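You operate a simulated robot arm through the tools that you are given. There is no shell and no other tool.

Carry out the task below with a simulated two-armed robot. There is one attempt and no reset: what you move stays moved.

TASK
Lift the cap out of the bath and blow it dry in the small white holder.
Fine: shut the green valve again, put the lid back on, leave the other caps.

The check looks at the end state, three seconds after you hand in, the way a careful person would. Anything else that was tipped, shoved, dropped, spilled or broken makes it a failure. Lids that push on must go on centred and level and be pressed home; caps that screw on are set level and turned clockwise until they are tight.

THE ROBOT
Two 7-joint arms with fingered hands on one trunk that stands fixed in place. Base frame: the origin is at the foot of the trunk, x ahead of it, y to its left, z up; the work surface is at about z = 860. Readings come in mm, rad, newtons and seconds.
The left shoulder is at [60, 126, 1205], the right one opposite. With the tool pointing down near the work surface each hand reaches from about 360 to 720 mm from the base axis, measured 20 degrees to its own side. Payload 2.5 kg a hand.
Tool frame (each hand has its own): the origin (TCP) lies between the finger pads and is the grasp point; the fingertips stand 30 mm ahead of it; z points along the fingers, y is the line along which they close. Largest opening 104 mm; the body of the gripper starts 35 mm behind the TCP. The gripper is a hand of 5 fingers: y runs from the thumb to the fingers, the wrist lies at [-15, -104, -178] in the tool frame, and closing takes about 1.5 s.
Orientation is that of the tool frame in the base frame, as a unit quaternion [x, y, z, w]. With the fingers straight down and the wrist toward the robot, the tool's x, y and z point along [0, 1, 0], [1, 0, 0] and [0, 0, -1] of the base frame.

THE INTERFACE
- The arms move only by the tool nudge_tool. It takes "left_targets", "right_targets" or both (then of equal length, played together; a hand with none holds still); each is a list of rows, each a list of 6 numbers: the shift along the tool's x, y, z in mm, then the turn, a rotation vector about the tool's x, y, z in rad. In form: [[tx, ty, tz, wx, wy, wz], ...]. A call has 1 to 20 rows; each row is the pose to reach, as a shift and turn from the pose commanded when the call began, along the tool's axes at that moment. "left_grip" and "right_grip" are, for a hand that has rows, the gripper command, from -1 (shut) to 1 (fully open), values between in proportion, set as the call begins (left out, the last holds). Rows are played at 5 a second. More than 50 mm and 0.15 rad between two rows, or a gripper value outside its range, and nothing of the call is played. Where a pose cannot be reached the arm comes as near as it can. A force on the tool above 90 N (or 10 N above the force at the start of the call, whichever is more), or a blocked arm, ends the call early, and 0.2 s more pass. Each finger travels about 153 mm/s and halts on what it meets, pressing with about 29 N; the grip force reading is that of the motor and also rises with nothing between the fingers. The clock runs only during rows and for 0.2 s after the last one: add rows that repeat a pose to give the fingers time. The reply holds the time, the measured pose of the TCP, the force on the tool along the base axes, the opening and the grip force, in the units named above and with some noise, with the torque about the TCP (base axes, N m) and any sound that the robot's microphone picked up.
- Cameras (640 x 400 px; columns grow to the right, rows downward): "scene" is now at [105.8, 54.9, 1420.9]; the picture's right is [0.61, -0.79, 0.00], its down [-0.47, -0.36, -0.80] and it looks along [0.64, 0.49, -0.60] (base axes); focal length 279 px, centre (320, 200). "left" rides on the left gripper at [-80, -78, -141] in its tool frame; the picture's right is [-0.78, -0.30, 0.56], its down [0.54, -0.78, 0.33] and it looks along [0.33, 0.56, 0.76] (tool axes); focal length 247 px, centre (320, 200). "right" rides on the right gripper at [80, -78, -141] in its tool frame; the picture's right is [-0.78, 0.30, -0.56], its down [-0.53, -0.78, 0.33] and it looks along [-0.33, 0.56, 0.76] (tool axes); focal length 247 px, centre (320, 200).
- camera(camera): a new picture of that camera. It takes no simulated time.
- lift_body(by): slides the trunk up (or, below 0, down) by that many mm; the arms and the scene camera ride with it, the base frame stays. It gives what a move gives, with no picture.
- finger_targets(index, middle, ring, little, thumb_bend, thumb_turn, hand): sets how far each is bent, from 0 (flat) to 100 (curled in); at 30 the hand is open as for a grip, at 70 the pads meet at the TCP. One left out holds its place. A second passes; each finger stops where it meets its share of the squeeze, and holds until it gets a number again. A gripper value or a shape takes the hand back. It gives what a move gives, with no picture; readings hold the bend of each and the force on index, middle, ring, little, thumb and palm. thumb_turn goes from beside the hand (0) to across from the fingers (100), as for a grip.
- grasp_type(shape, hand): the hand has 5 fingers and takes this shape, open, in about a second: jaw (thumb against the fingers, like two jaws); tri (thumb and two fingers); tip (a fingertip pinch); poke (one finger out to press); point (the index stretched); flat (the hand flat); cup (the hand cupped); fist (a fist). The gripper value then closes the fingers along that shape, each until it touches; the sizes above hold for jaw. It gives what a move gives, with no picture.
- aim_head(pan, tilt): turns the head with the scene camera to pan (to the left, within 1.501 rad either way) and tilt (down, from -0.506 to 1.204), counted from straight ahead of the robot. It gives what a move gives.
- measure_at(camera, pixels): for up to 12 pixels [column, row] of the newest picture of that camera ("zoom" is the newest enlarged one), the place [x, y, z] in the base frame of the surface seen there, good to about 2 mm, but the place of the scene camera against the robot may be out by one fixed shift of up to 12 mm in any direction. It takes no simulated time.
- close_up(camera, box): a new picture of the part [left, top, right, bottom] of that camera's present view, enlarged. It takes no simulated time.
- close_job(): hands the job in; it is judged then, once.

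Unless the task says otherwise, let go and move clear before handing in.

The tools are called after "Request:" by a JSON object that holds its "name" and its "arguments". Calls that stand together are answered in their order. nudge_tool: Moves the arms, as the interface text tells. Its arguments: {"type":"object","properties":{"left_targets":{"type":"array","items":{"type":"array","items":{"type":"number"}}},"left_grip":{"type":"number"},"right_targets":{"type":"array","items":{"type":"array","items":{"type":"number"}}},"right_grip":{"type":"number"}},"required":[]} The other tools are called the same way: lift_body (by) slides the trunk up or down; grasp_type (shape, hand) gives the hand a shape; finger_targets (index, middle, ring, little, thumb_bend, thumb_turn, hand) moves the fingers one by one; aim_head (pan, tilt) turns the head that bears the scene camera; camera (camera) takes a picture; measure_at (camera, pixels) gives the place of the surface under pixels of a picture; close_up (camera, box) takes an enlarged picture of a part of a camera's view; close_job () hands the job in.

At the start:

```text
time: 0.0
left_position: [350.8, 363.4, 1211.6]
left_orientation: [0.707, 0.707, 0.0, 0.0]
left_contact_force: [0.2, -0.1, 0.1]
left_wrist_torque: [-0.01, -0.03, 0.01]
left_finger_gap: 103.4
left_grasp_force: 0.0
left_shape: jaw
left_bend: [30.0, 30.0, 30.0, 30.0, 30.0, 98.0]
left_finger forces: [0.1, 0.0, 0.0, 0.0, 0.0, 0.0]
right_position: [446.3, 31.8, 1252.7]
right_orientation: [0.707, 0.707, 0.0, 0.0]
right_contact_force: [0.8, 0.4, -0.2]
right_wrist_torque: [0.02, 0.01, 0.02]
right_finger_gap: 103.6
right_grasp_force: 0.1
right_shape: jaw
right_bend: [30.0, 30.0, 30.0, 30.0, 30.0, 98.0]
right_finger forces: [0.0, 0.0, 0.0, 0.1, 0.0, 0.0]
trunk travel left (down, up): [-600.0, 340.0]
head pan, tilt: [0.654, 0.641]
```

scene: 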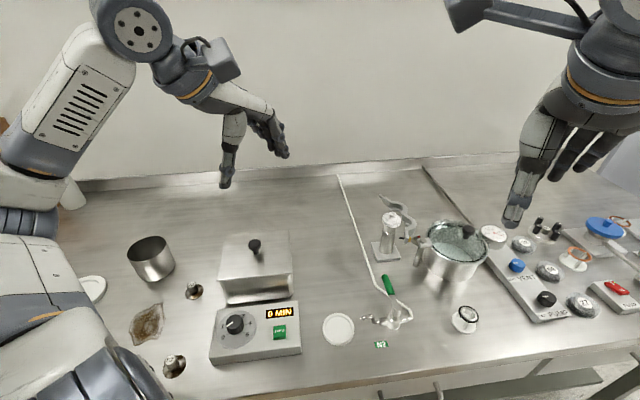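
right: 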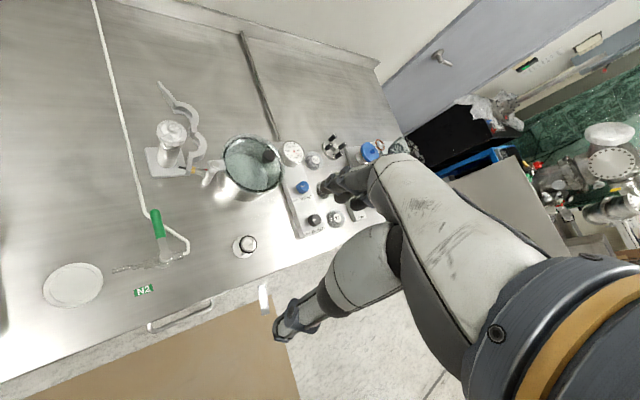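
left: 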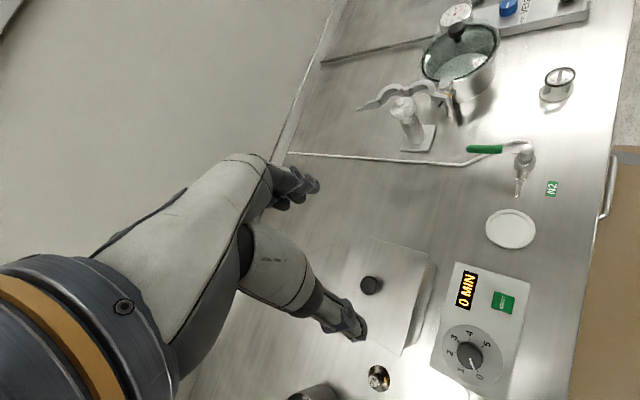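

The pictures show a lidded steel bath with a timer near scene (255,265), a green-handled N2 valve near (388,285), and a few small caps around. I'll enlarge these areas before I move anything.

Request:
{"name": "close_up", "arguments": {"camera": "scene", "box": [80, 210, 320, 390]}}

Request:
{"name": "close_up", "arguments": {"camera": "scene", "box": [310, 180, 490, 360]}}

Request:
{"name": "close_up", "arguments": {"camera": "left", "box": [300, 80, 620, 280]}}

Request:
{"name": "close_up", "arguments": {"camera": "right", "box": [20, 80, 340, 310]}}

```text
2.22 times, centred on (200, 300) of scene
```

zoom: 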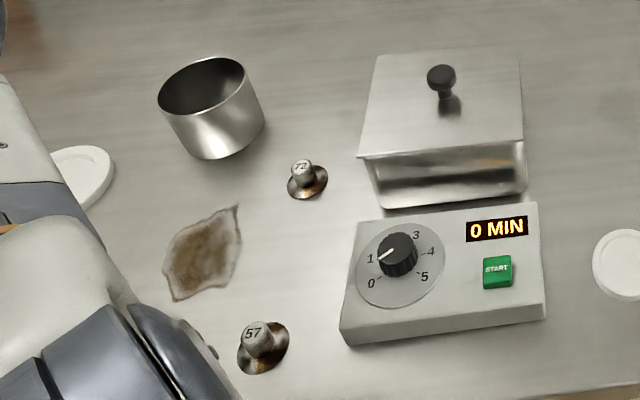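

```text
2.22 times, centred on (400, 270) of scene
```

zoom: 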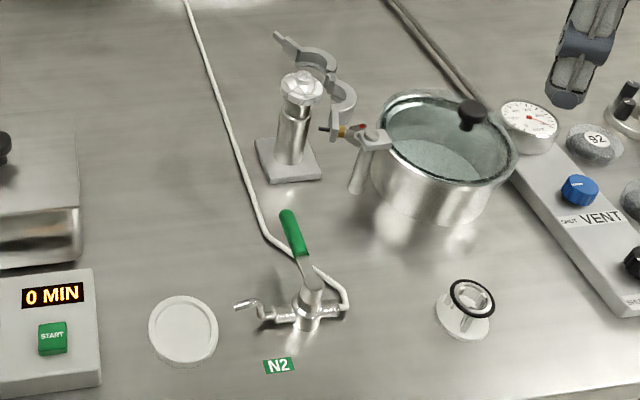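

```text
2.00 times, centred on (460, 180) of left
```

zoom: 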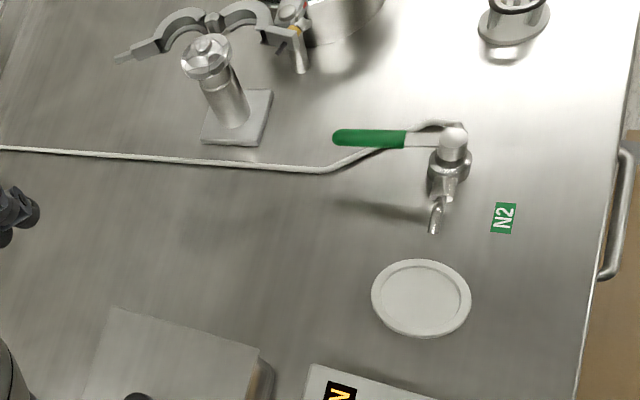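

```text
1.74 times, centred on (180, 195) of right
```

zoom: 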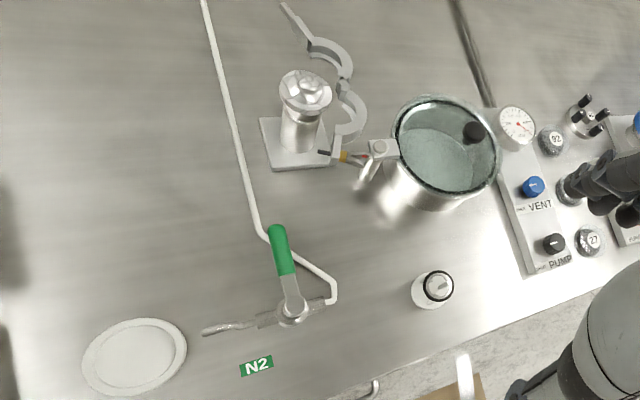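

The holder candidates are the white dish at scene (338,328) and the white-based ring at (465,320). I'll turn the head to look at each part of the bench from closer to centre.

Request:
{"name": "aim_head", "arguments": {"pan": 0.45, "tilt": 0.85}}

Request:
{"name": "camera", "arguments": {"camera": "scene"}}

```text
time: 0.7
left_position: [350.2, 364.3, 1211.3]
left_orientation: [0.707, 0.707, 0.001, -0.001]
left_contact_force: [-0.5, -1.0, -0.5]
left_wrist_torque: [0.0, -0.03, 0.0]
left_finger_gap: 103.4
left_grasp_force: 0.1
left_shape: jaw
left_bend: [30.0, 30.0, 30.0, 30.0, 30.0, 98.0]
left_finger forces: [0.0, 0.1, 0.0, 0.0, 0.0, 0.0]
right_position: [446.6, 30.7, 1252.4]
right_orientation: [0.707, 0.707, 0.0, 0.0]
right_contact_force: [-0.5, -0.3, 0.4]
right_wrist_torque: [-0.03, -0.01, 0.0]
right_finger_gap: 103.6
right_grasp_force: 0.0
right_shape: jaw
right_bend: [30.0, 30.0, 30.0, 30.0, 30.0, 98.0]
right_finger forces: [0.1, 0.0, 0.0, 0.0, 0.0, 0.1]
trunk travel left (down, up): [-600.0, 340.0]
head pan, tilt: [0.45, 0.85]
```

```text
taken
```

scene: 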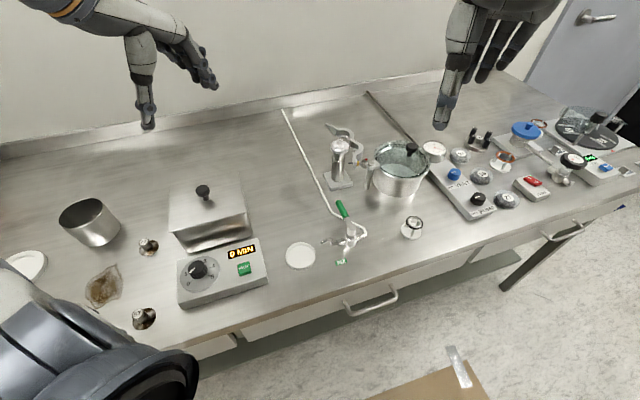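

The whole bench is visible now. I'll zoom on the right half, the nozzle and dish area, and the bath.

Request:
{"name": "close_up", "arguments": {"camera": "scene", "box": [420, 90, 640, 228]}}

Request:
{"name": "close_up", "arguments": {"camera": "scene", "box": [275, 190, 435, 290]}}

Request:
{"name": "close_up", "arguments": {"camera": "scene", "box": [320, 115, 440, 205]}}

Request:
{"name": "close_up", "arguments": {"camera": "scene", "box": [0, 180, 160, 340]}}

Request:
{"name": "close_up", "arguments": {"camera": "scene", "box": [150, 170, 290, 310]}}

Request:
{"name": "measure_at", "arguments": {"camera": "scene", "pixels": [[300, 255], [288, 248], [300, 268], [340, 206], [350, 230], [324, 241], [203, 192], [175, 233], [245, 212], [412, 229], [341, 262], [240, 190]]}}

```text
2.90 times, centred on (530, 159) of scene
```

zoom: 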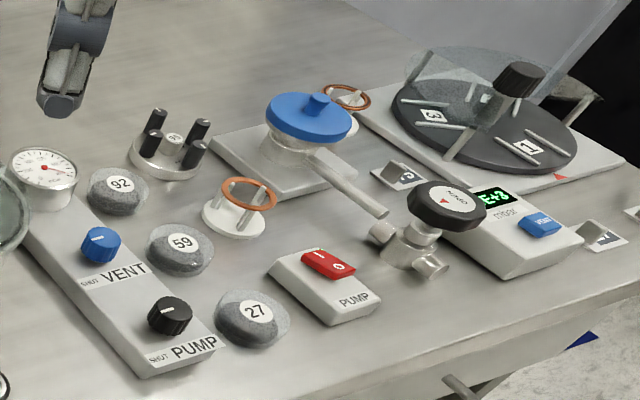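

```text
4.00 times, centred on (355, 240) of scene
```

zoom: 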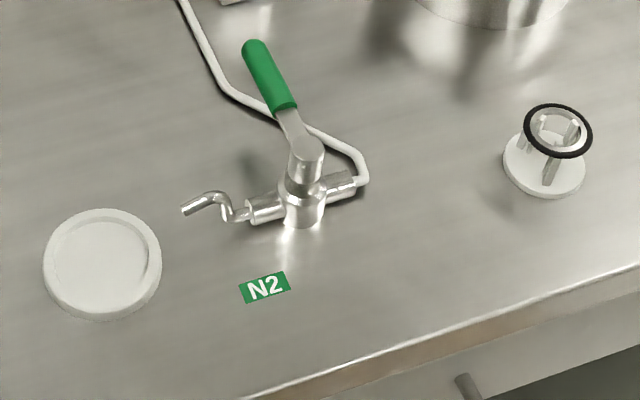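

```text
4.44 times, centred on (380, 160) of scene
```

zoom: 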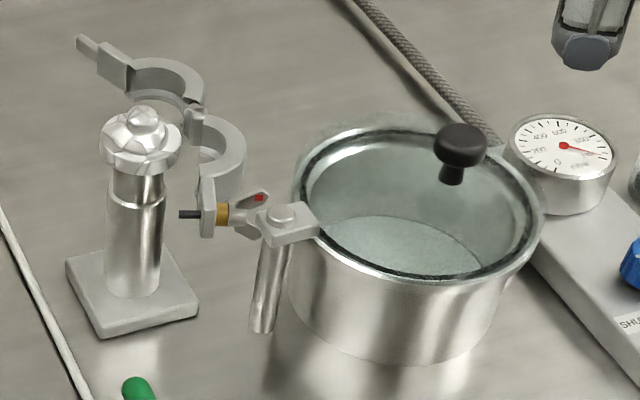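

```text
2.50 times, centred on (80, 260) of scene
```

zoom: 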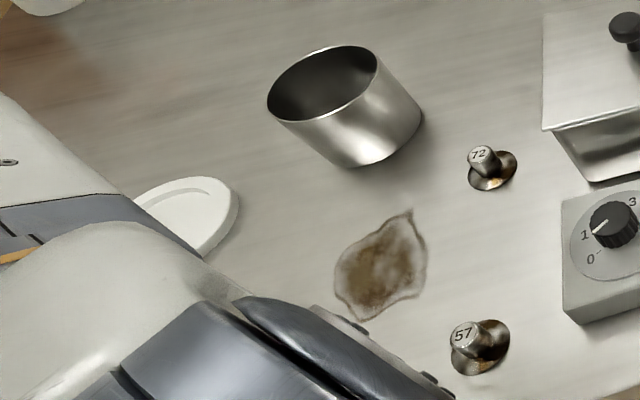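

```text
2.86 times, centred on (220, 240) of scene
```

zoom: 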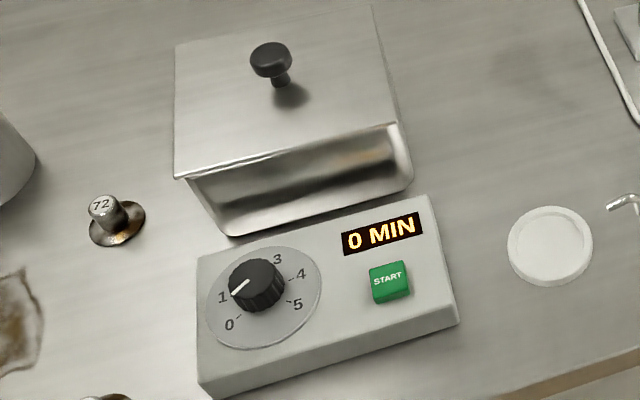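

```text
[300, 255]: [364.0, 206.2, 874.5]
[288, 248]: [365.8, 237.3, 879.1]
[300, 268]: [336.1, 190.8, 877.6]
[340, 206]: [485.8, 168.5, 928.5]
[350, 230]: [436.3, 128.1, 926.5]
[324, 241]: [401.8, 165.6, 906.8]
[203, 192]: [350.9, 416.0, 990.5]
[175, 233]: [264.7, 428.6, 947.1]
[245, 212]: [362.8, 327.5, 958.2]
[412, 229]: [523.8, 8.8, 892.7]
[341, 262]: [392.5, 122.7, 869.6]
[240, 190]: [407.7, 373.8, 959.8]
```

The dish at (300,255) sits under the nozzle tip at about (321,242), so it is the drying holder. Next I'll compare the left hand camera with the scene camera on the same points to find the fixed shift.

Request:
{"name": "camera", "arguments": {"camera": "left"}}

Request:
{"name": "measure_at", "arguments": {"camera": "left", "pixels": [[371, 282], [552, 188], [511, 229], [489, 235], [534, 230], [511, 210], [516, 247], [516, 194], [526, 148], [470, 149], [436, 262], [403, 354]]}}

Request:
{"name": "measure_at", "arguments": {"camera": "scene", "pixels": [[203, 187], [341, 262], [300, 253], [285, 255], [316, 254], [300, 242], [300, 270], [321, 242], [350, 224], [337, 203], [241, 180], [251, 212]]}}

```text
taken
```

left: 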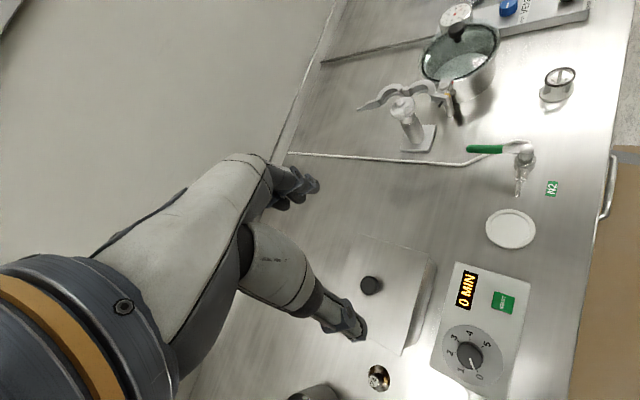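

```text
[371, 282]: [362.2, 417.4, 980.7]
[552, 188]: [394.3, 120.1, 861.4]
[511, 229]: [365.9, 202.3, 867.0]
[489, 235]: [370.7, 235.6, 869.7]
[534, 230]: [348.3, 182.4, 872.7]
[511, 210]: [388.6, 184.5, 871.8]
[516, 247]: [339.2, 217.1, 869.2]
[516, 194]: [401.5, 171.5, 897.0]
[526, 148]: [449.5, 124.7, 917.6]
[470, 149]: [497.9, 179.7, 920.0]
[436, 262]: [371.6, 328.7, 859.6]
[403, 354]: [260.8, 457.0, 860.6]
```

```text
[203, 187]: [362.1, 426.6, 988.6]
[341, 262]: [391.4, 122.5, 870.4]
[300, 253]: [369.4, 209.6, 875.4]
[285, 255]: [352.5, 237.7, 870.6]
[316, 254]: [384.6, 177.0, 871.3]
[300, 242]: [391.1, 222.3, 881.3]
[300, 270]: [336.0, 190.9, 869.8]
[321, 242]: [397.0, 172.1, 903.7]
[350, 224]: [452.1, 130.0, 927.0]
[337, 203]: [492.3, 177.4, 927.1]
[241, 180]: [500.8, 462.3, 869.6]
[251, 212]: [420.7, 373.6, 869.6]
```

The hand camera puts the table at z≈860.5 and the scene camera at ≈869.6, so the scene reads about +9 in z and only a few mm off in xy. Next I'll measure the lid's corners and knob and the shape of the loose caps for reference.

Request:
{"name": "close_up", "arguments": {"camera": "scene", "box": [100, 160, 292, 280]}}

Request:
{"name": "close_up", "arguments": {"camera": "left", "box": [300, 210, 460, 310]}}

Request:
{"name": "measure_at", "arguments": {"camera": "scene", "pixels": [[171, 231], [246, 211], [236, 175], [172, 187], [180, 241], [249, 234], [148, 242], [149, 251], [140, 249], [157, 244], [204, 197], [120, 230]]}}

```text
3.33 times, centred on (196, 220) of scene
```

zoom: 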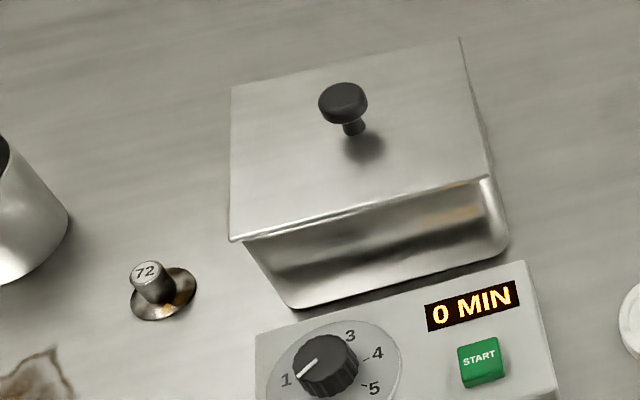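

```text
4.00 times, centred on (380, 260) of left
```

zoom: 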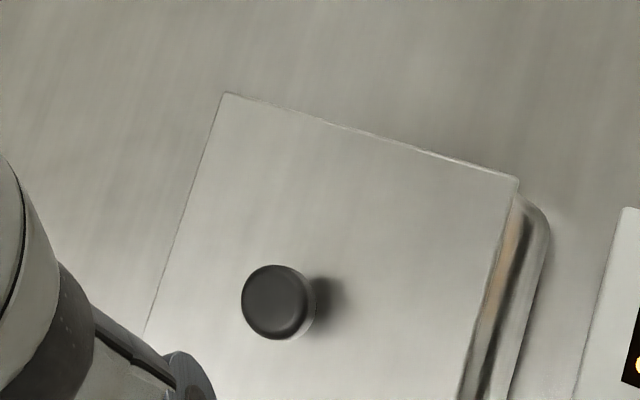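

```text
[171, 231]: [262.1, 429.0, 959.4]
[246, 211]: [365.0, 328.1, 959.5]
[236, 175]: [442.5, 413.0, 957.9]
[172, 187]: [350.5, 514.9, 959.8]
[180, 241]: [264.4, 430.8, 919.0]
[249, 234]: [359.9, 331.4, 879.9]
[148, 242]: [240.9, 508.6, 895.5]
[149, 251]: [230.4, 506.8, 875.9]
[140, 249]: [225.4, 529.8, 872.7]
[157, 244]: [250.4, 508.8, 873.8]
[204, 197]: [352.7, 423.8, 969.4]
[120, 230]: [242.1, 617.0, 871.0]
```

The lid's corners show the bath turned about 45°, with its top at z≈950 and the knob near (362,418). I'll move the left hand above the knob and look again with its own camera.

Request:
{"name": "nudge_tool", "arguments": {"left_targets": [[15, 3, 40, 0, 0, 0], [30, 6, 80, 0, 0, 0], [45, 9, 115, 0, 0, 0], [54, 12, 131, 0, 0, 0], [54, 12, 131, 0, 0, 0]]}}

Request:
{"name": "camera", "arguments": {"camera": "left"}}

Request:
{"name": "camera", "arguments": {"camera": "scene"}}

```text
time: 1.9
left_position: [364.0, 419.1, 1082.1]
left_orientation: [0.707, 0.707, 0.0, 0.0]
left_contact_force: [0.6, -0.2, -0.6]
left_wrist_torque: [-0.01, -0.04, -0.02]
left_finger_gap: 103.6
left_grasp_force: 0.0
left_shape: jaw
left_bend: [30.0, 30.0, 30.0, 30.0, 30.0, 98.0]
left_finger forces: [0.0, 0.1, 0.0, 0.0, 0.0, 0.1]
right_position: [446.7, 31.1, 1252.1]
right_orientation: [0.708, 0.707, 0.0, 0.001]
right_contact_force: [-0.4, 0.1, 0.3]
right_wrist_torque: [0.03, -0.03, 0.0]
right_finger_gap: 103.6
right_grasp_force: 0.0
right_shape: jaw
right_bend: [30.0, 30.0, 30.0, 30.0, 30.0, 98.0]
right_finger forces: [0.1, 0.0, 0.1, 0.0, 0.0, 0.1]
trunk travel left (down, up): [-600.0, 340.0]
head pan, tilt: [0.45, 0.85]
```

```text
taken
```

left: 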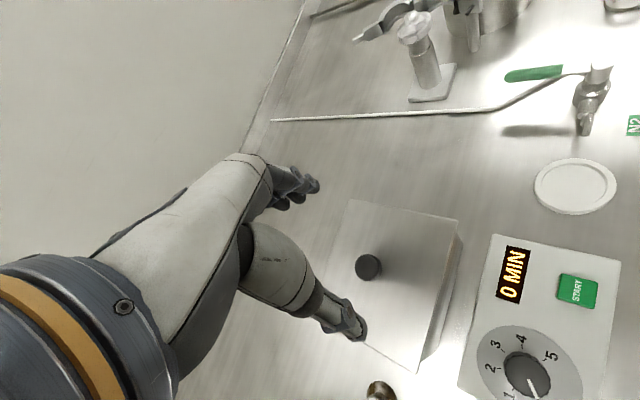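

```text
taken
```

scene: 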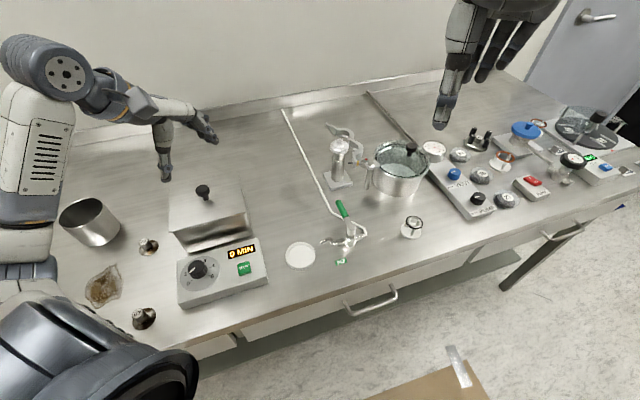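

The left camera sees the knob at (369,267) and the lid corners at (349,200), (459,221) and (418,372). I'll measure these accurately.

Request:
{"name": "close_up", "arguments": {"camera": "left", "box": [320, 180, 480, 380]}}

Request:
{"name": "measure_at", "arguments": {"camera": "left", "pixels": [[369, 266], [359, 267], [379, 264], [368, 257], [370, 276], [351, 202], [457, 222], [416, 369], [400, 230], [577, 185], [586, 128], [600, 72]]}}

```text
2.00 times, centred on (400, 280) of left
```

zoom: 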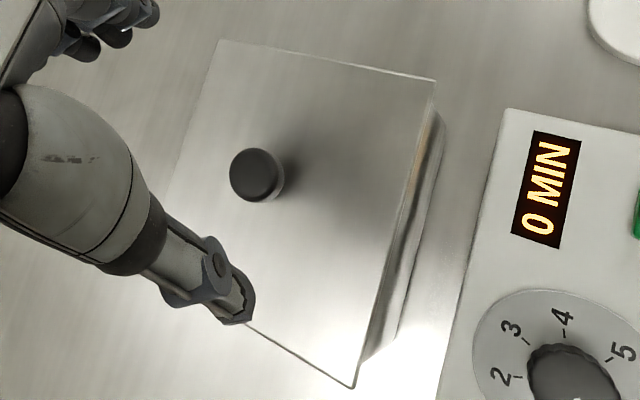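

```text
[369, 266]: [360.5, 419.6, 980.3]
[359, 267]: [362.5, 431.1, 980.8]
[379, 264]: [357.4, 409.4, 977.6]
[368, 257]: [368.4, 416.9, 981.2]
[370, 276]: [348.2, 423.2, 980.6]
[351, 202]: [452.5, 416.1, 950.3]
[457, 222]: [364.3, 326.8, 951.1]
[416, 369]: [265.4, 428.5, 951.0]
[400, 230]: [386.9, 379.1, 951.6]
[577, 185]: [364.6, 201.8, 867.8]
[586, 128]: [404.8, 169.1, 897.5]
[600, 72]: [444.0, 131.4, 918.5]
```

The knob's centre is at about (359.5,420), with its top at z 981 and the lid at z 951. I'll descend to TCP z≈988 over it and then close.

Request:
{"name": "nudge_tool", "arguments": {"left_targets": [[1, -3, 40, 0, 0, 0], [1, -3, 75, 0, 0, 0], [1, -3, 94, 0, 0, 0], [1, -3, 94, 0, 0, 0]]}}

Request:
{"name": "camera", "arguments": {"camera": "left"}}

Request:
{"name": "close_up", "arguments": {"camera": "scene", "box": [100, 130, 292, 250]}}

```text
time: 2.9
left_position: [358.6, 419.8, 987.6]
left_orientation: [0.707, 0.707, 0.001, 0.0]
left_contact_force: [-0.7, 0.3, -0.7]
left_wrist_torque: [0.0, 0.0, 0.01]
left_finger_gap: 103.5
left_grasp_force: 0.1
left_shape: jaw
left_bend: [30.0, 30.0, 30.0, 30.0, 30.0, 98.0]
left_finger forces: [0.1, 0.0, 0.0, 0.0, 0.0, 0.0]
right_position: [448.2, 30.5, 1252.0]
right_orientation: [0.707, 0.707, 0.0, 0.0]
right_contact_force: [-0.7, -0.5, 0.1]
right_wrist_torque: [0.02, 0.0, 0.0]
right_finger_gap: 103.6
right_grasp_force: 0.1
right_shape: jaw
right_bend: [30.0, 30.0, 30.0, 30.0, 30.0, 98.0]
right_finger forces: [0.0, 0.1, 0.1, 0.1, 0.0, 0.1]
trunk travel left (down, up): [-600.0, 340.0]
head pan, tilt: [0.45, 0.85]
```

```text
taken
```

left: 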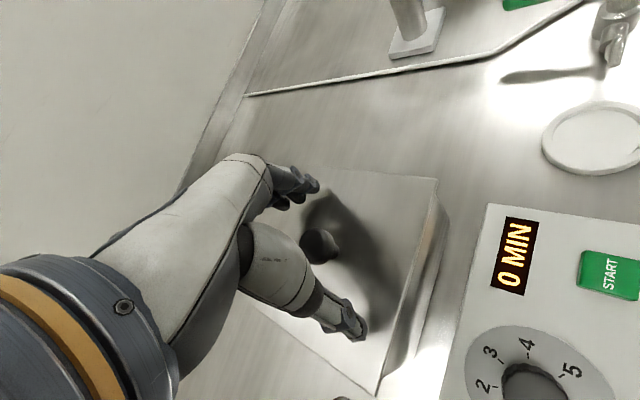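

```text
3.33 times, centred on (196, 190) of scene
```

zoom: 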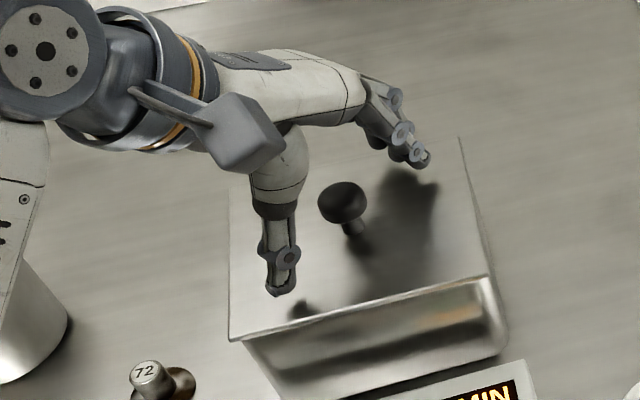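

The knob stands between thumb and fingers, near zoom (342,200). I'll close the hand on it.

Request:
{"name": "nudge_tool", "arguments": {"left_targets": [[0, 0, 0, 0, 0, 0], [0, 0, 0, 0, 0, 0], [0, 0, 0, 0, 0, 0], [0, 0, 0, 0, 0, 0], [0, 0, 0, 0, 0, 0], [0, 0, 0, 0, 0, 0], [0, 0, 0, 0, 0, 0], [0, 0, 0, 0, 0, 0]], "left_grip": -1}}

Request:
{"name": "camera", "arguments": {"camera": "left"}}

Request:
{"name": "close_up", "arguments": {"camera": "scene", "box": [100, 130, 292, 250]}}

```text
time: 4.7
left_position: [358.6, 419.7, 986.0]
left_orientation: [0.707, 0.708, 0.0, 0.0]
left_contact_force: [1.2, 0.7, 2.1]
left_wrist_torque: [0.11, -0.3, -0.01]
left_finger_gap: 15.7
left_grasp_force: 29.3
left_shape: jaw
left_bend: [73.0, 61.0, 68.0, 68.0, 79.0, 100.0]
left_finger forces: [14.1, 10.0, 0.1, 0.0, 17.5, 0.1]
right_position: [447.7, 30.0, 1253.3]
right_orientation: [0.707, 0.707, 0.0, 0.0]
right_contact_force: [0.0, 0.0, -0.4]
right_wrist_torque: [0.0, 0.01, 0.03]
right_finger_gap: 103.8
right_grasp_force: 0.2
right_shape: jaw
right_bend: [30.0, 30.0, 30.0, 30.0, 30.0, 98.0]
right_finger forces: [0.1, 0.0, 0.0, 0.0, 0.1, 0.1]
trunk travel left (down, up): [-600.0, 340.0]
head pan, tilt: [0.45, 0.85]
```

```text
taken
```

left: 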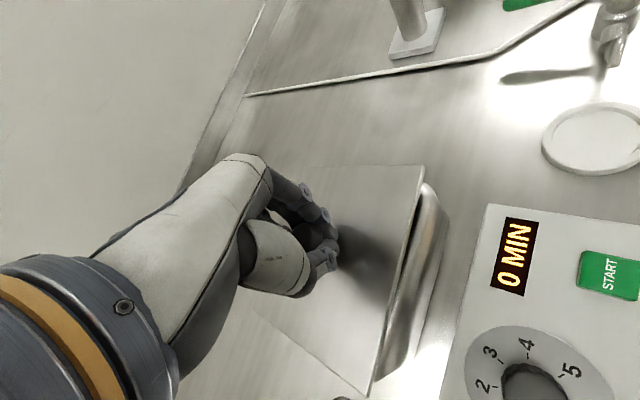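

```text
3.33 times, centred on (196, 190) of scene
```

zoom: 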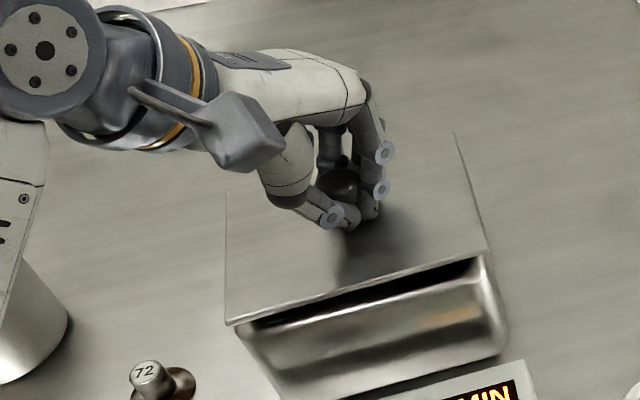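

The grip holds (29 N on index, middle and thumb) and the lid's front edge has already risen slightly at zoom (350,300). I'll lift straight up slowly and check.

Request:
{"name": "nudge_tool", "arguments": {"left_targets": [[0, 0, -15, 0, 0, 0], [0, 0, -35, 0, 0, 0], [0, 0, -60, 0, 0, 0], [0, 0, -90, 0, 0, 0], [0, 0, -90, 0, 0, 0]]}}

Request:
{"name": "camera", "arguments": {"camera": "left"}}

Request:
{"name": "camera", "arguments": {"camera": "scene"}}

Request:
{"name": "close_up", "arguments": {"camera": "scene", "box": [100, 130, 292, 250]}}

```text
time: 5.9
left_position: [358.6, 418.3, 1076.2]
left_orientation: [0.707, 0.707, 0.0, 0.0]
left_contact_force: [0.1, 0.3, -1.2]
left_wrist_torque: [-0.03, 0.0, 0.0]
left_finger_gap: 14.9
left_grasp_force: 28.8
left_shape: jaw
left_bend: [73.0, 61.0, 68.0, 68.0, 80.0, 100.0]
left_finger forces: [0.1, 8.8, 0.1, 0.1, 0.0, 0.0]
right_position: [446.5, 31.0, 1252.0]
right_orientation: [0.707, 0.707, 0.0, 0.0]
right_contact_force: [0.5, -0.2, -0.2]
right_wrist_torque: [0.01, -0.04, 0.0]
right_finger_gap: 103.7
right_grasp_force: 0.1
right_shape: jaw
right_bend: [30.0, 30.0, 30.0, 30.0, 30.0, 98.0]
right_finger forces: [0.0, 0.0, 0.0, 0.0, 0.0, 0.0]
trunk travel left (down, up): [-600.0, 340.0]
head pan, tilt: [0.45, 0.85]
```

```text
taken
```

left: 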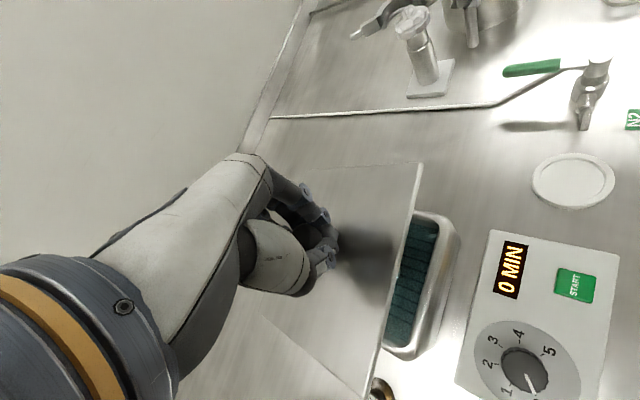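

```text
taken
```

scene: 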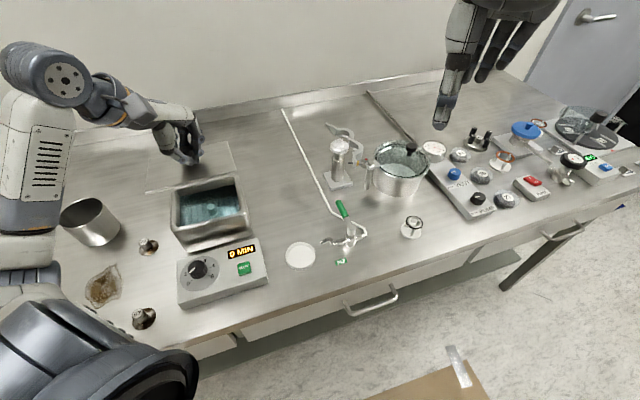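

```text
3.33 times, centred on (196, 190) of scene
```

zoom: 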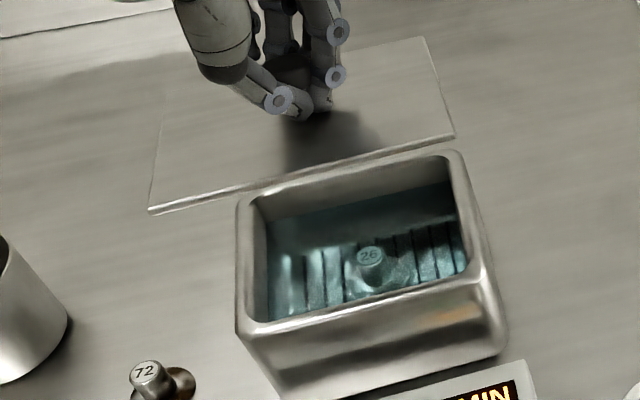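

The lid is off and held nearly level, and cap 26 is visible in the bath at zoom (370,255). I'll measure the free bench behind the bath, including the pipe, to choose a spot for the lid.

Request:
{"name": "measure_at", "arguments": {"camera": "scene", "pixels": [[285, 112], [296, 135], [306, 155], [316, 175], [327, 197], [240, 117], [270, 150], [260, 125], [150, 190], [228, 142], [232, 171], [250, 190]]}}

Request:
{"name": "measure_at", "arguments": {"camera": "left", "pixels": [[420, 165], [380, 370], [400, 270], [263, 317], [420, 250], [405, 330], [430, 225]]}}

```text
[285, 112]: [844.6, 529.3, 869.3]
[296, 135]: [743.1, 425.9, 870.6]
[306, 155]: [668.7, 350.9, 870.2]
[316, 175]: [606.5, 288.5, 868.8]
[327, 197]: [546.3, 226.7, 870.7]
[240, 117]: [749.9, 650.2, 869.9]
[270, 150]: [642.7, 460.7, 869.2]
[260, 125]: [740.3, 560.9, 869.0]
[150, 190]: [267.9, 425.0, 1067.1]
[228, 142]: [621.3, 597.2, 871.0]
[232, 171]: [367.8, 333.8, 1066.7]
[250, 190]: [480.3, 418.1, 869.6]
```

```text
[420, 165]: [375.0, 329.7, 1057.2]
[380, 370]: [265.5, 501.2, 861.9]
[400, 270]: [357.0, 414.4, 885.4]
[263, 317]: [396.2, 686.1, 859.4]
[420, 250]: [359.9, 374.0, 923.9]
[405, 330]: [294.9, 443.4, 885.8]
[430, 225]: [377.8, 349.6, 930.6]
```

The strip between the bath's back edge and the pipe is about 280/√2 mm wide and clear, and the lid's centre fits at about (530,350). I'll carry the lid there.

Request:
{"name": "nudge_tool", "arguments": {"left_targets": [[-7, 17, 0, 0, 0, 0], [-17, 43, 0, 0, 0, 0], [-28, 70, 0, 0, 0, 0], [-40, 100, 0, 0, 0, 0], [-52, 130, 0, 0, 0, 0], [-62, 155, 0, 0, 0, 0], [-68, 171, 0, 0, 0, 0], [-68, 171, 0, 0, 0, 0]]}}

Request:
{"name": "camera", "arguments": {"camera": "scene"}}

Request:
{"name": "camera", "arguments": {"camera": "left"}}

```text
time: 7.7
left_position: [531.8, 350.9, 1078.1]
left_orientation: [0.707, 0.708, 0.001, -0.001]
left_contact_force: [0.3, -0.2, -1.5]
left_wrist_torque: [-0.02, -0.02, 0.02]
left_finger_gap: 15.3
left_grasp_force: 28.5
left_shape: jaw
left_bend: [73.0, 61.0, 68.0, 68.0, 80.0, 100.0]
left_finger forces: [0.1, 8.7, 0.0, 0.0, 0.0, 0.0]
right_position: [448.0, 31.2, 1253.2]
right_orientation: [0.707, 0.708, 0.0, 0.0]
right_contact_force: [0.5, 0.1, 0.7]
right_wrist_torque: [0.0, 0.02, -0.04]
right_finger_gap: 103.7
right_grasp_force: 0.1
right_shape: jaw
right_bend: [30.0, 30.0, 30.0, 30.0, 30.0, 98.0]
right_finger forces: [0.0, 0.0, 0.0, 0.1, 0.1, 0.0]
trunk travel left (down, up): [-600.0, 340.0]
head pan, tilt: [0.45, 0.85]
```

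```text
taken
```

scene: 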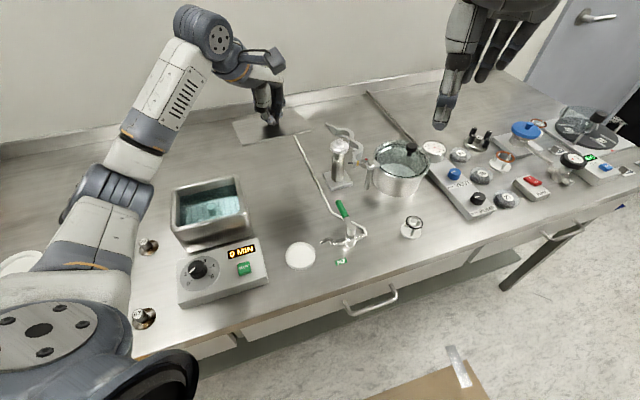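

```text
taken
```

left: 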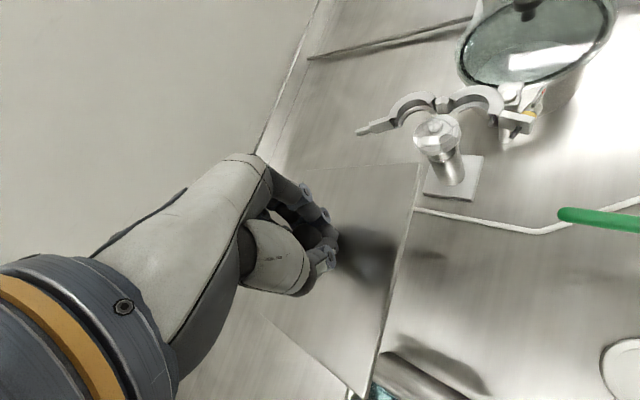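

The lid hangs over the free area, but the elbow at scene (95,200) sits near the beaker. I'll measure the arm's heights before lowering.

Request:
{"name": "measure_at", "arguments": {"camera": "scene", "pixels": [[95, 190], [115, 205], [80, 220], [70, 195], [140, 130], [130, 160], [100, 240], [60, 250], [205, 30], [120, 230]]}}

Request:
{"name": "measure_at", "arguments": {"camera": "left", "pixels": [[417, 168], [400, 270], [365, 390], [345, 320], [420, 205], [470, 218], [360, 200]]}}

Request:
{"name": "close_up", "arguments": {"camera": "scene", "box": [0, 100, 260, 340]}}

```text
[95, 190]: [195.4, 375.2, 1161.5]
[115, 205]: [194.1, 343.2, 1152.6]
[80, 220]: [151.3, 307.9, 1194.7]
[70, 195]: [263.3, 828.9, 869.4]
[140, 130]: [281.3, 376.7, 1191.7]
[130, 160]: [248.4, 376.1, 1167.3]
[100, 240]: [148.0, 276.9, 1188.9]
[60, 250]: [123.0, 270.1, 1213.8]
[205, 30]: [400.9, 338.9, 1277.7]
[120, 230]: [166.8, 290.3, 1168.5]
```

```text
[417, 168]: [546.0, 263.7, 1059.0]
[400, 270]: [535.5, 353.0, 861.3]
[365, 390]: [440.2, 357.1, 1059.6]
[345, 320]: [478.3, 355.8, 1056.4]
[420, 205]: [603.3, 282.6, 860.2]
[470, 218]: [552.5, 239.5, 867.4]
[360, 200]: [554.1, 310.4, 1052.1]
```

```text
1.67 times, centred on (130, 220) of scene
```

zoom: 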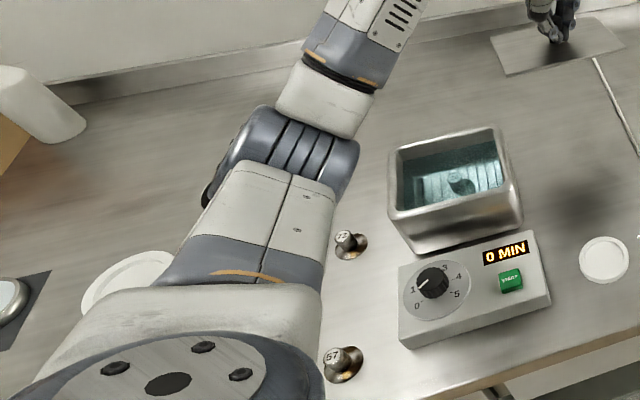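

The elbow is at z≈1150, well above the beaker, so lowering is safe. I'll bring the lid down about 180 mm and then go slowly until it touches.

Request:
{"name": "nudge_tool", "arguments": {"left_targets": [[0, 0, 45, 0, 0, 0], [0, 0, 90, 0, 0, 0], [0, 0, 130, 0, 0, 0], [0, 0, 160, 0, 0, 0], [0, 0, 176, 0, 0, 0], [0, 0, 176, 0, 0, 0]]}}

Request:
{"name": "camera", "arguments": {"camera": "left"}}

Request:
{"name": "close_up", "arguments": {"camera": "scene", "box": [160, 90, 352, 210]}}

```text
time: 9.1
left_position: [531.7, 350.0, 902.7]
left_orientation: [0.706, 0.708, 0.0, 0.0]
left_contact_force: [-0.6, -0.6, 2.7]
left_wrist_torque: [0.11, -0.23, -0.06]
left_finger_gap: 15.3
left_grasp_force: 29.2
left_shape: jaw
left_bend: [73.0, 61.0, 68.0, 68.0, 80.0, 100.0]
left_finger forces: [0.2, 10.0, 0.0, 0.1, 21.9, 0.1]
right_position: [447.1, 31.1, 1252.6]
right_orientation: [0.707, 0.707, 0.001, 0.0]
right_contact_force: [-0.2, -1.0, -0.9]
right_wrist_torque: [0.0, -0.02, 0.01]
right_finger_gap: 103.9
right_grasp_force: 0.1
right_shape: jaw
right_bend: [30.0, 30.0, 30.0, 30.0, 30.0, 98.0]
right_finger forces: [0.0, 0.1, 0.0, 0.1, 0.1, 0.0]
trunk travel left (down, up): [-600.0, 340.0]
head pan, tilt: [0.45, 0.85]
```

```text
taken
```

left: 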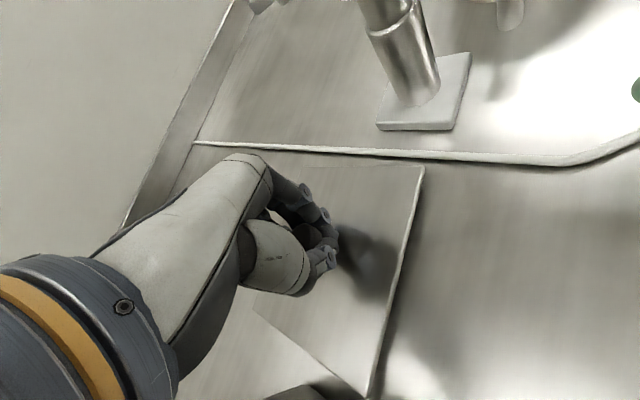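

```text
3.33 times, centred on (256, 150) of scene
```

zoom: 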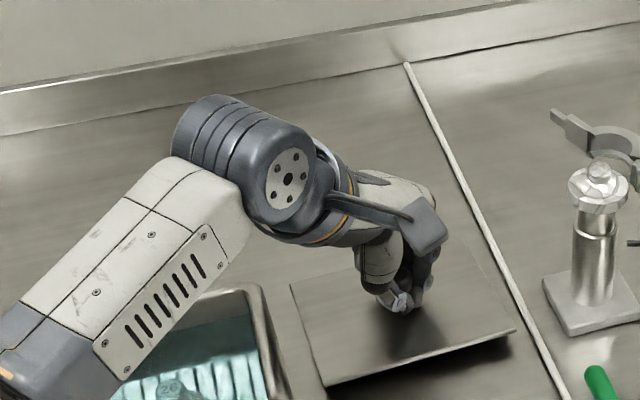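

The force reads +2.7 N, so something may be touching already. I'll measure the lid's corners and the table for tilt.

Request:
{"name": "measure_at", "arguments": {"camera": "left", "pixels": [[421, 169], [400, 260], [370, 385], [340, 330], [260, 318], [360, 190], [330, 172], [300, 172]]}}

Request:
{"name": "measure_at", "arguments": {"camera": "zoom", "pixels": [[325, 384], [514, 331], [295, 287], [440, 240], [400, 380], [330, 340], [480, 290], [90, 300], [60, 330]]}}

Request:
{"name": "close_up", "arguments": {"camera": "left", "box": [240, 130, 480, 400]}}

```text
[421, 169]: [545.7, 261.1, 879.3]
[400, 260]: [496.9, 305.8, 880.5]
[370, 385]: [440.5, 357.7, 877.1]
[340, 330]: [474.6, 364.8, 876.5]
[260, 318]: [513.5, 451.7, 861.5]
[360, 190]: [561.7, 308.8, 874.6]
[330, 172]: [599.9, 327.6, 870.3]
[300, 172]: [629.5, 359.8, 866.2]
```

```text
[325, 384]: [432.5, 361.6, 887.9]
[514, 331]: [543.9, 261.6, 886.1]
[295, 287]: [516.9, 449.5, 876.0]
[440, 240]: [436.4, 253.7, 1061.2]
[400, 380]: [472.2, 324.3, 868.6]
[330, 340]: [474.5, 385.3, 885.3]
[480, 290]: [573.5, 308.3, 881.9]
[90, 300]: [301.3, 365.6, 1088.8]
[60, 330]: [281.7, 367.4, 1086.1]
```

```text
1.48 times, centred on (360, 265) of left
```

zoom: 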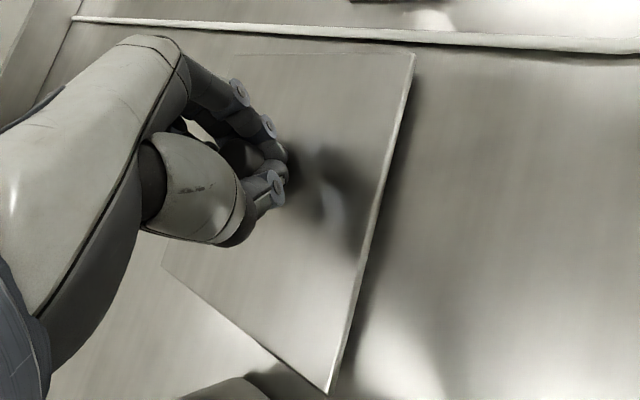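

The lid hangs tilted, with its front edge at z≈879 and its back edge already touching at ≈864. I'll lower a little more so it flattens onto the table.

Request:
{"name": "nudge_tool", "arguments": {"left_targets": [[0, 0, 4, 0, 0, 0], [0, 0, 8, 0, 0, 0], [0, 0, 10, 0, 0, 0], [0, 0, 10, 0, 0, 0]]}}

Request:
{"name": "camera", "arguments": {"camera": "left"}}

Request:
{"name": "measure_at", "arguments": {"camera": "left", "pixels": [[421, 169], [400, 260], [370, 385], [340, 330], [360, 190], [300, 172]]}}

```text
time: 10.1
left_position: [530.2, 350.1, 894.0]
left_orientation: [0.707, 0.707, 0.002, 0.002]
left_contact_force: [-0.9, -2.4, 9.6]
left_wrist_torque: [0.16, -0.33, -0.05]
left_finger_gap: 16.2
left_grasp_force: 29.5
left_shape: jaw
left_bend: [73.0, 60.0, 68.0, 68.0, 79.0, 100.0]
left_finger forces: [1.2, 17.1, 0.0, 0.1, 24.1, 0.0]
right_position: [446.4, 30.2, 1253.1]
right_orientation: [0.707, 0.708, 0.002, 0.001]
right_contact_force: [0.8, 0.4, 0.6]
right_wrist_torque: [0.02, -0.01, -0.02]
right_finger_gap: 103.7
right_grasp_force: 0.0
right_shape: jaw
right_bend: [30.0, 30.0, 30.0, 30.0, 30.0, 98.0]
right_finger forces: [0.0, 0.1, 0.0, 0.0, 0.0, 0.0]
trunk travel left (down, up): [-600.0, 340.0]
head pan, tilt: [0.45, 0.85]
```

```text
taken
```

left: 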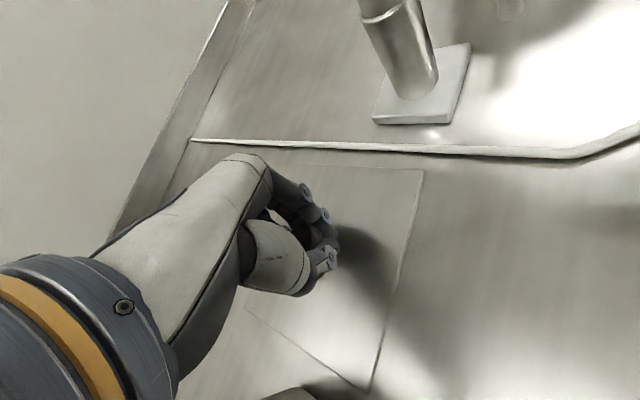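

```text
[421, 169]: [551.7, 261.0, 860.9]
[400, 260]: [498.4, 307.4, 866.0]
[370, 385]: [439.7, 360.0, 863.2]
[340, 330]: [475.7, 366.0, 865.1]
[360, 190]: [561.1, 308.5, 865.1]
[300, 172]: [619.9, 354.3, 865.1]
```

The lid now lies flat, with its corners at z 861–866. I'll open the hand while easing up a little, then look.

Request:
{"name": "nudge_tool", "arguments": {"left_targets": [[0, 0, -2, 0, 0, 0], [0, 0, -3, 0, 0, 0], [0, 0, -4, 0, 0, 0], [0, 0, -5, 0, 0, 0], [0, 0, -6, 0, 0, 0], [0, 0, -8, 0, 0, 0], [0, 0, -8, 0, 0, 0]], "left_grip": 1}}

Request:
{"name": "camera", "arguments": {"camera": "left"}}

Request:
{"name": "close_up", "arguments": {"camera": "scene", "box": [160, 90, 352, 210]}}

```text
time: 11.7
left_position: [531.6, 351.0, 897.7]
left_orientation: [0.707, 0.707, 0.0, 0.0]
left_contact_force: [-0.4, 0.3, -0.8]
left_wrist_torque: [0.04, 0.0, -0.01]
left_finger_gap: 103.8
left_grasp_force: 0.0
left_shape: jaw
left_bend: [30.0, 30.0, 30.0, 30.0, 30.0, 98.0]
left_finger forces: [0.1, 0.0, 0.1, 0.1, 0.0, 0.0]
right_position: [447.1, 31.4, 1252.7]
right_orientation: [0.707, 0.708, 0.0, 0.0]
right_contact_force: [-0.5, -0.5, 0.5]
right_wrist_torque: [-0.03, 0.0, -0.04]
right_finger_gap: 103.5
right_grasp_force: 0.0
right_shape: jaw
right_bend: [30.0, 30.0, 30.0, 30.0, 30.0, 98.0]
right_finger forces: [0.0, 0.1, 0.1, 0.1, 0.0, 0.0]
trunk travel left (down, up): [-600.0, 340.0]
head pan, tilt: [0.45, 0.85]
```

```text
taken
```

left: 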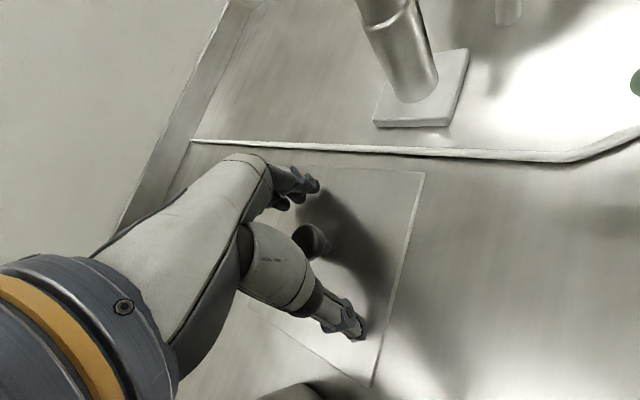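

```text
3.33 times, centred on (256, 150) of scene
```

zoom: 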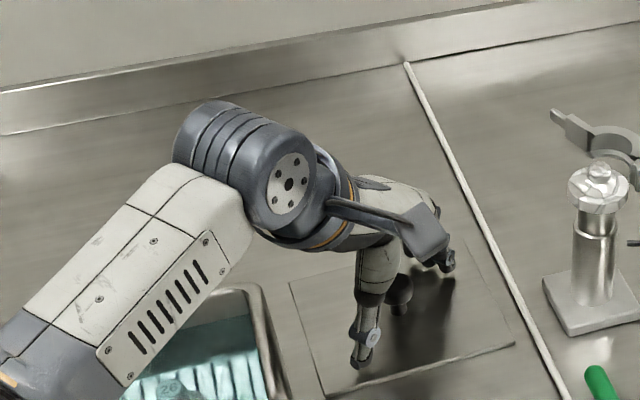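

The lid lies flat with the knob free. I'll go straight up and then back over the bath to look at the cap.

Request:
{"name": "nudge_tool", "arguments": {"left_targets": [[0, 0, -40, 0, 0, 0], [0, 0, -85, 0, 0, 0], [0, 0, -130, 0, 0, 0], [0, 0, -175, 0, 0, 0], [0, 0, -200, 0, 0, 0], [17, -43, -200, 0, 0, 0], [34, -86, -200, 0, 0, 0], [51, -129, -200, 0, 0, 0], [68, -172, -200, 0, 0, 0], [68, -172, -200, 0, 0, 0]]}}

Request:
{"name": "camera", "arguments": {"camera": "left"}}

Request:
{"name": "close_up", "arguments": {"camera": "scene", "box": [150, 160, 270, 260]}}

Request:
{"name": "close_up", "arguments": {"camera": "left", "box": [300, 170, 480, 370]}}

```text
time: 13.9
left_position: [357.9, 419.6, 1099.7]
left_orientation: [0.708, 0.706, 0.001, 0.0]
left_contact_force: [-0.3, -0.5, 0.5]
left_wrist_torque: [-0.02, 0.02, -0.01]
left_finger_gap: 103.8
left_grasp_force: 0.0
left_shape: jaw
left_bend: [30.0, 30.0, 30.0, 30.0, 30.0, 98.0]
left_finger forces: [0.1, 0.0, 0.1, 0.1, 0.0, 0.0]
right_position: [446.8, 30.7, 1251.2]
right_orientation: [0.707, 0.707, 0.0, 0.0]
right_contact_force: [-0.3, -0.1, 0.5]
right_wrist_torque: [0.02, -0.01, 0.01]
right_finger_gap: 103.7
right_grasp_force: 0.0
right_shape: jaw
right_bend: [30.0, 30.0, 30.0, 30.0, 30.0, 98.0]
right_finger forces: [0.1, 0.0, 0.1, 0.1, 0.0, 0.0]
trunk travel left (down, up): [-600.0, 340.0]
head pan, tilt: [0.45, 0.85]
```

```text
taken
```

left: 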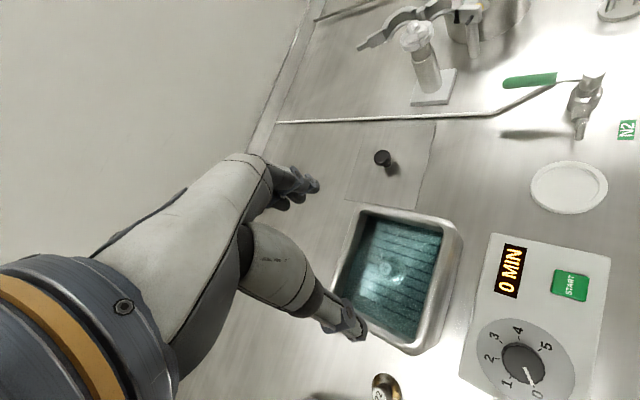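

```text
4.00 times, centred on (210, 210) of scene
```

zoom: 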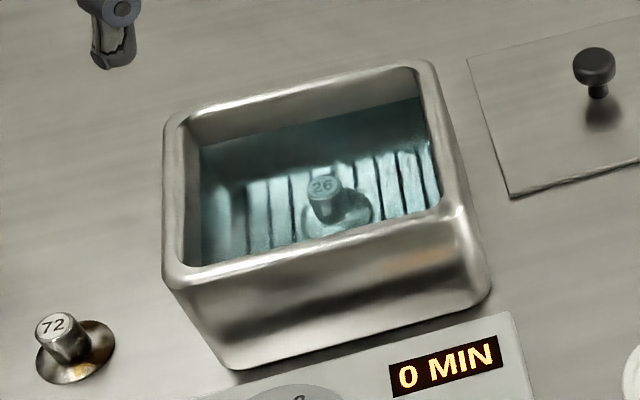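

```text
2.00 times, centred on (390, 270) of left
```

zoom: 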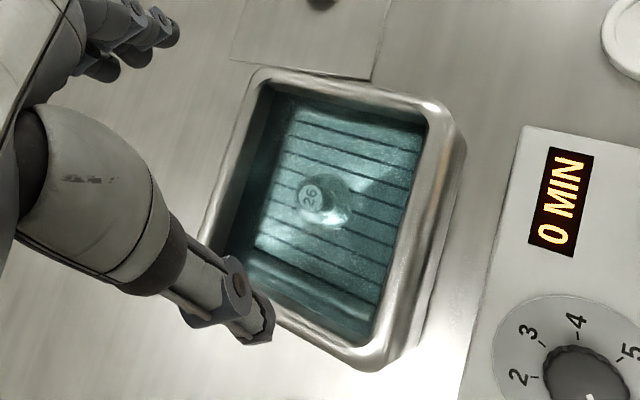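

Cap 26 stands upright on the ribbed floor at left-zoom (310,195). I'll measure its post, disc and the liquid from both cameras, plus cap 72 as a reference for size.

Request:
{"name": "measure_at", "arguments": {"camera": "zoom", "pixels": [[310, 193], [303, 200], [318, 212], [335, 222], [350, 212], [320, 170], [370, 250], [280, 250], [400, 150], [260, 78], [445, 108], [365, 365]]}}

Request:
{"name": "measure_at", "arguments": {"camera": "scene", "pixels": [[210, 206], [211, 214], [217, 212], [204, 217], [195, 217], [230, 207], [144, 241], [148, 250], [139, 252], [158, 245], [146, 245], [143, 319]]}}

Request:
{"name": "close_up", "arguments": {"camera": "scene", "box": [120, 230, 168, 260]}}

Request:
{"name": "close_up", "arguments": {"camera": "scene", "box": [185, 190, 241, 225]}}

```text
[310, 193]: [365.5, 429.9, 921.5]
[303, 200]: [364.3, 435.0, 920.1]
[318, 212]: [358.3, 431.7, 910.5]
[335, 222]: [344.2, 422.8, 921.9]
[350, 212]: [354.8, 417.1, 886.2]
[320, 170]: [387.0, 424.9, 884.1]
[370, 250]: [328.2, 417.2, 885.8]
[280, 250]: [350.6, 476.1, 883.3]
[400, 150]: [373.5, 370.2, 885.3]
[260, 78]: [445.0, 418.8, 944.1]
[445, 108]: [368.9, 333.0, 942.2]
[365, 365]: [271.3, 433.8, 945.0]
```

```text
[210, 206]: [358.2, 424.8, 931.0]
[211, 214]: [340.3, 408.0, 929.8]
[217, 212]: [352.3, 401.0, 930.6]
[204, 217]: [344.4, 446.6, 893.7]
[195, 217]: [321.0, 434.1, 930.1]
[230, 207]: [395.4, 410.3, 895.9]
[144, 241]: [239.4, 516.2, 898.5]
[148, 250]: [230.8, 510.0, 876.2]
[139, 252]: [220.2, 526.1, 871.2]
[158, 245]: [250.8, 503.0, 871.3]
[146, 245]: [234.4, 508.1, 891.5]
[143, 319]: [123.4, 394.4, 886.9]
```

```text
13.33 times, centred on (144, 245) of scene
```

zoom: 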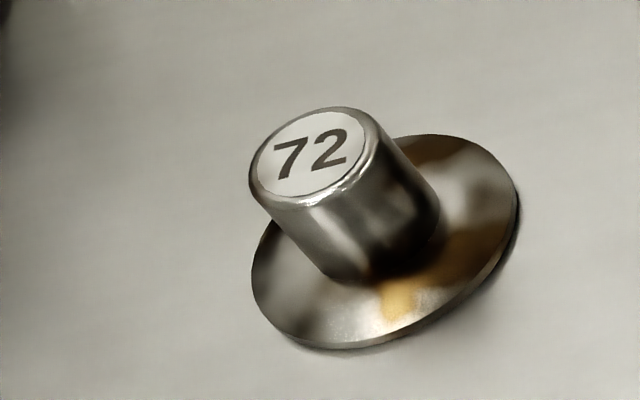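

```text
11.43 times, centred on (213, 208) of scene
```

zoom: 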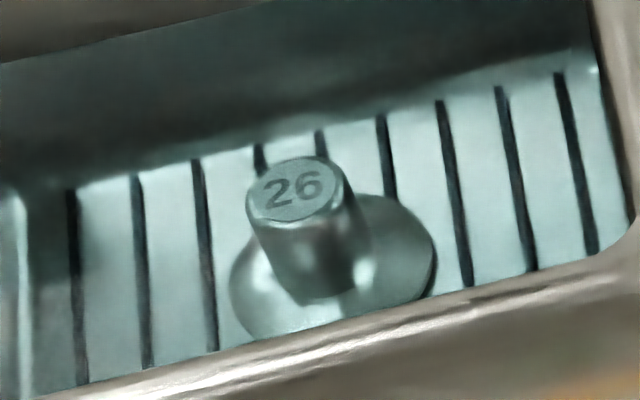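

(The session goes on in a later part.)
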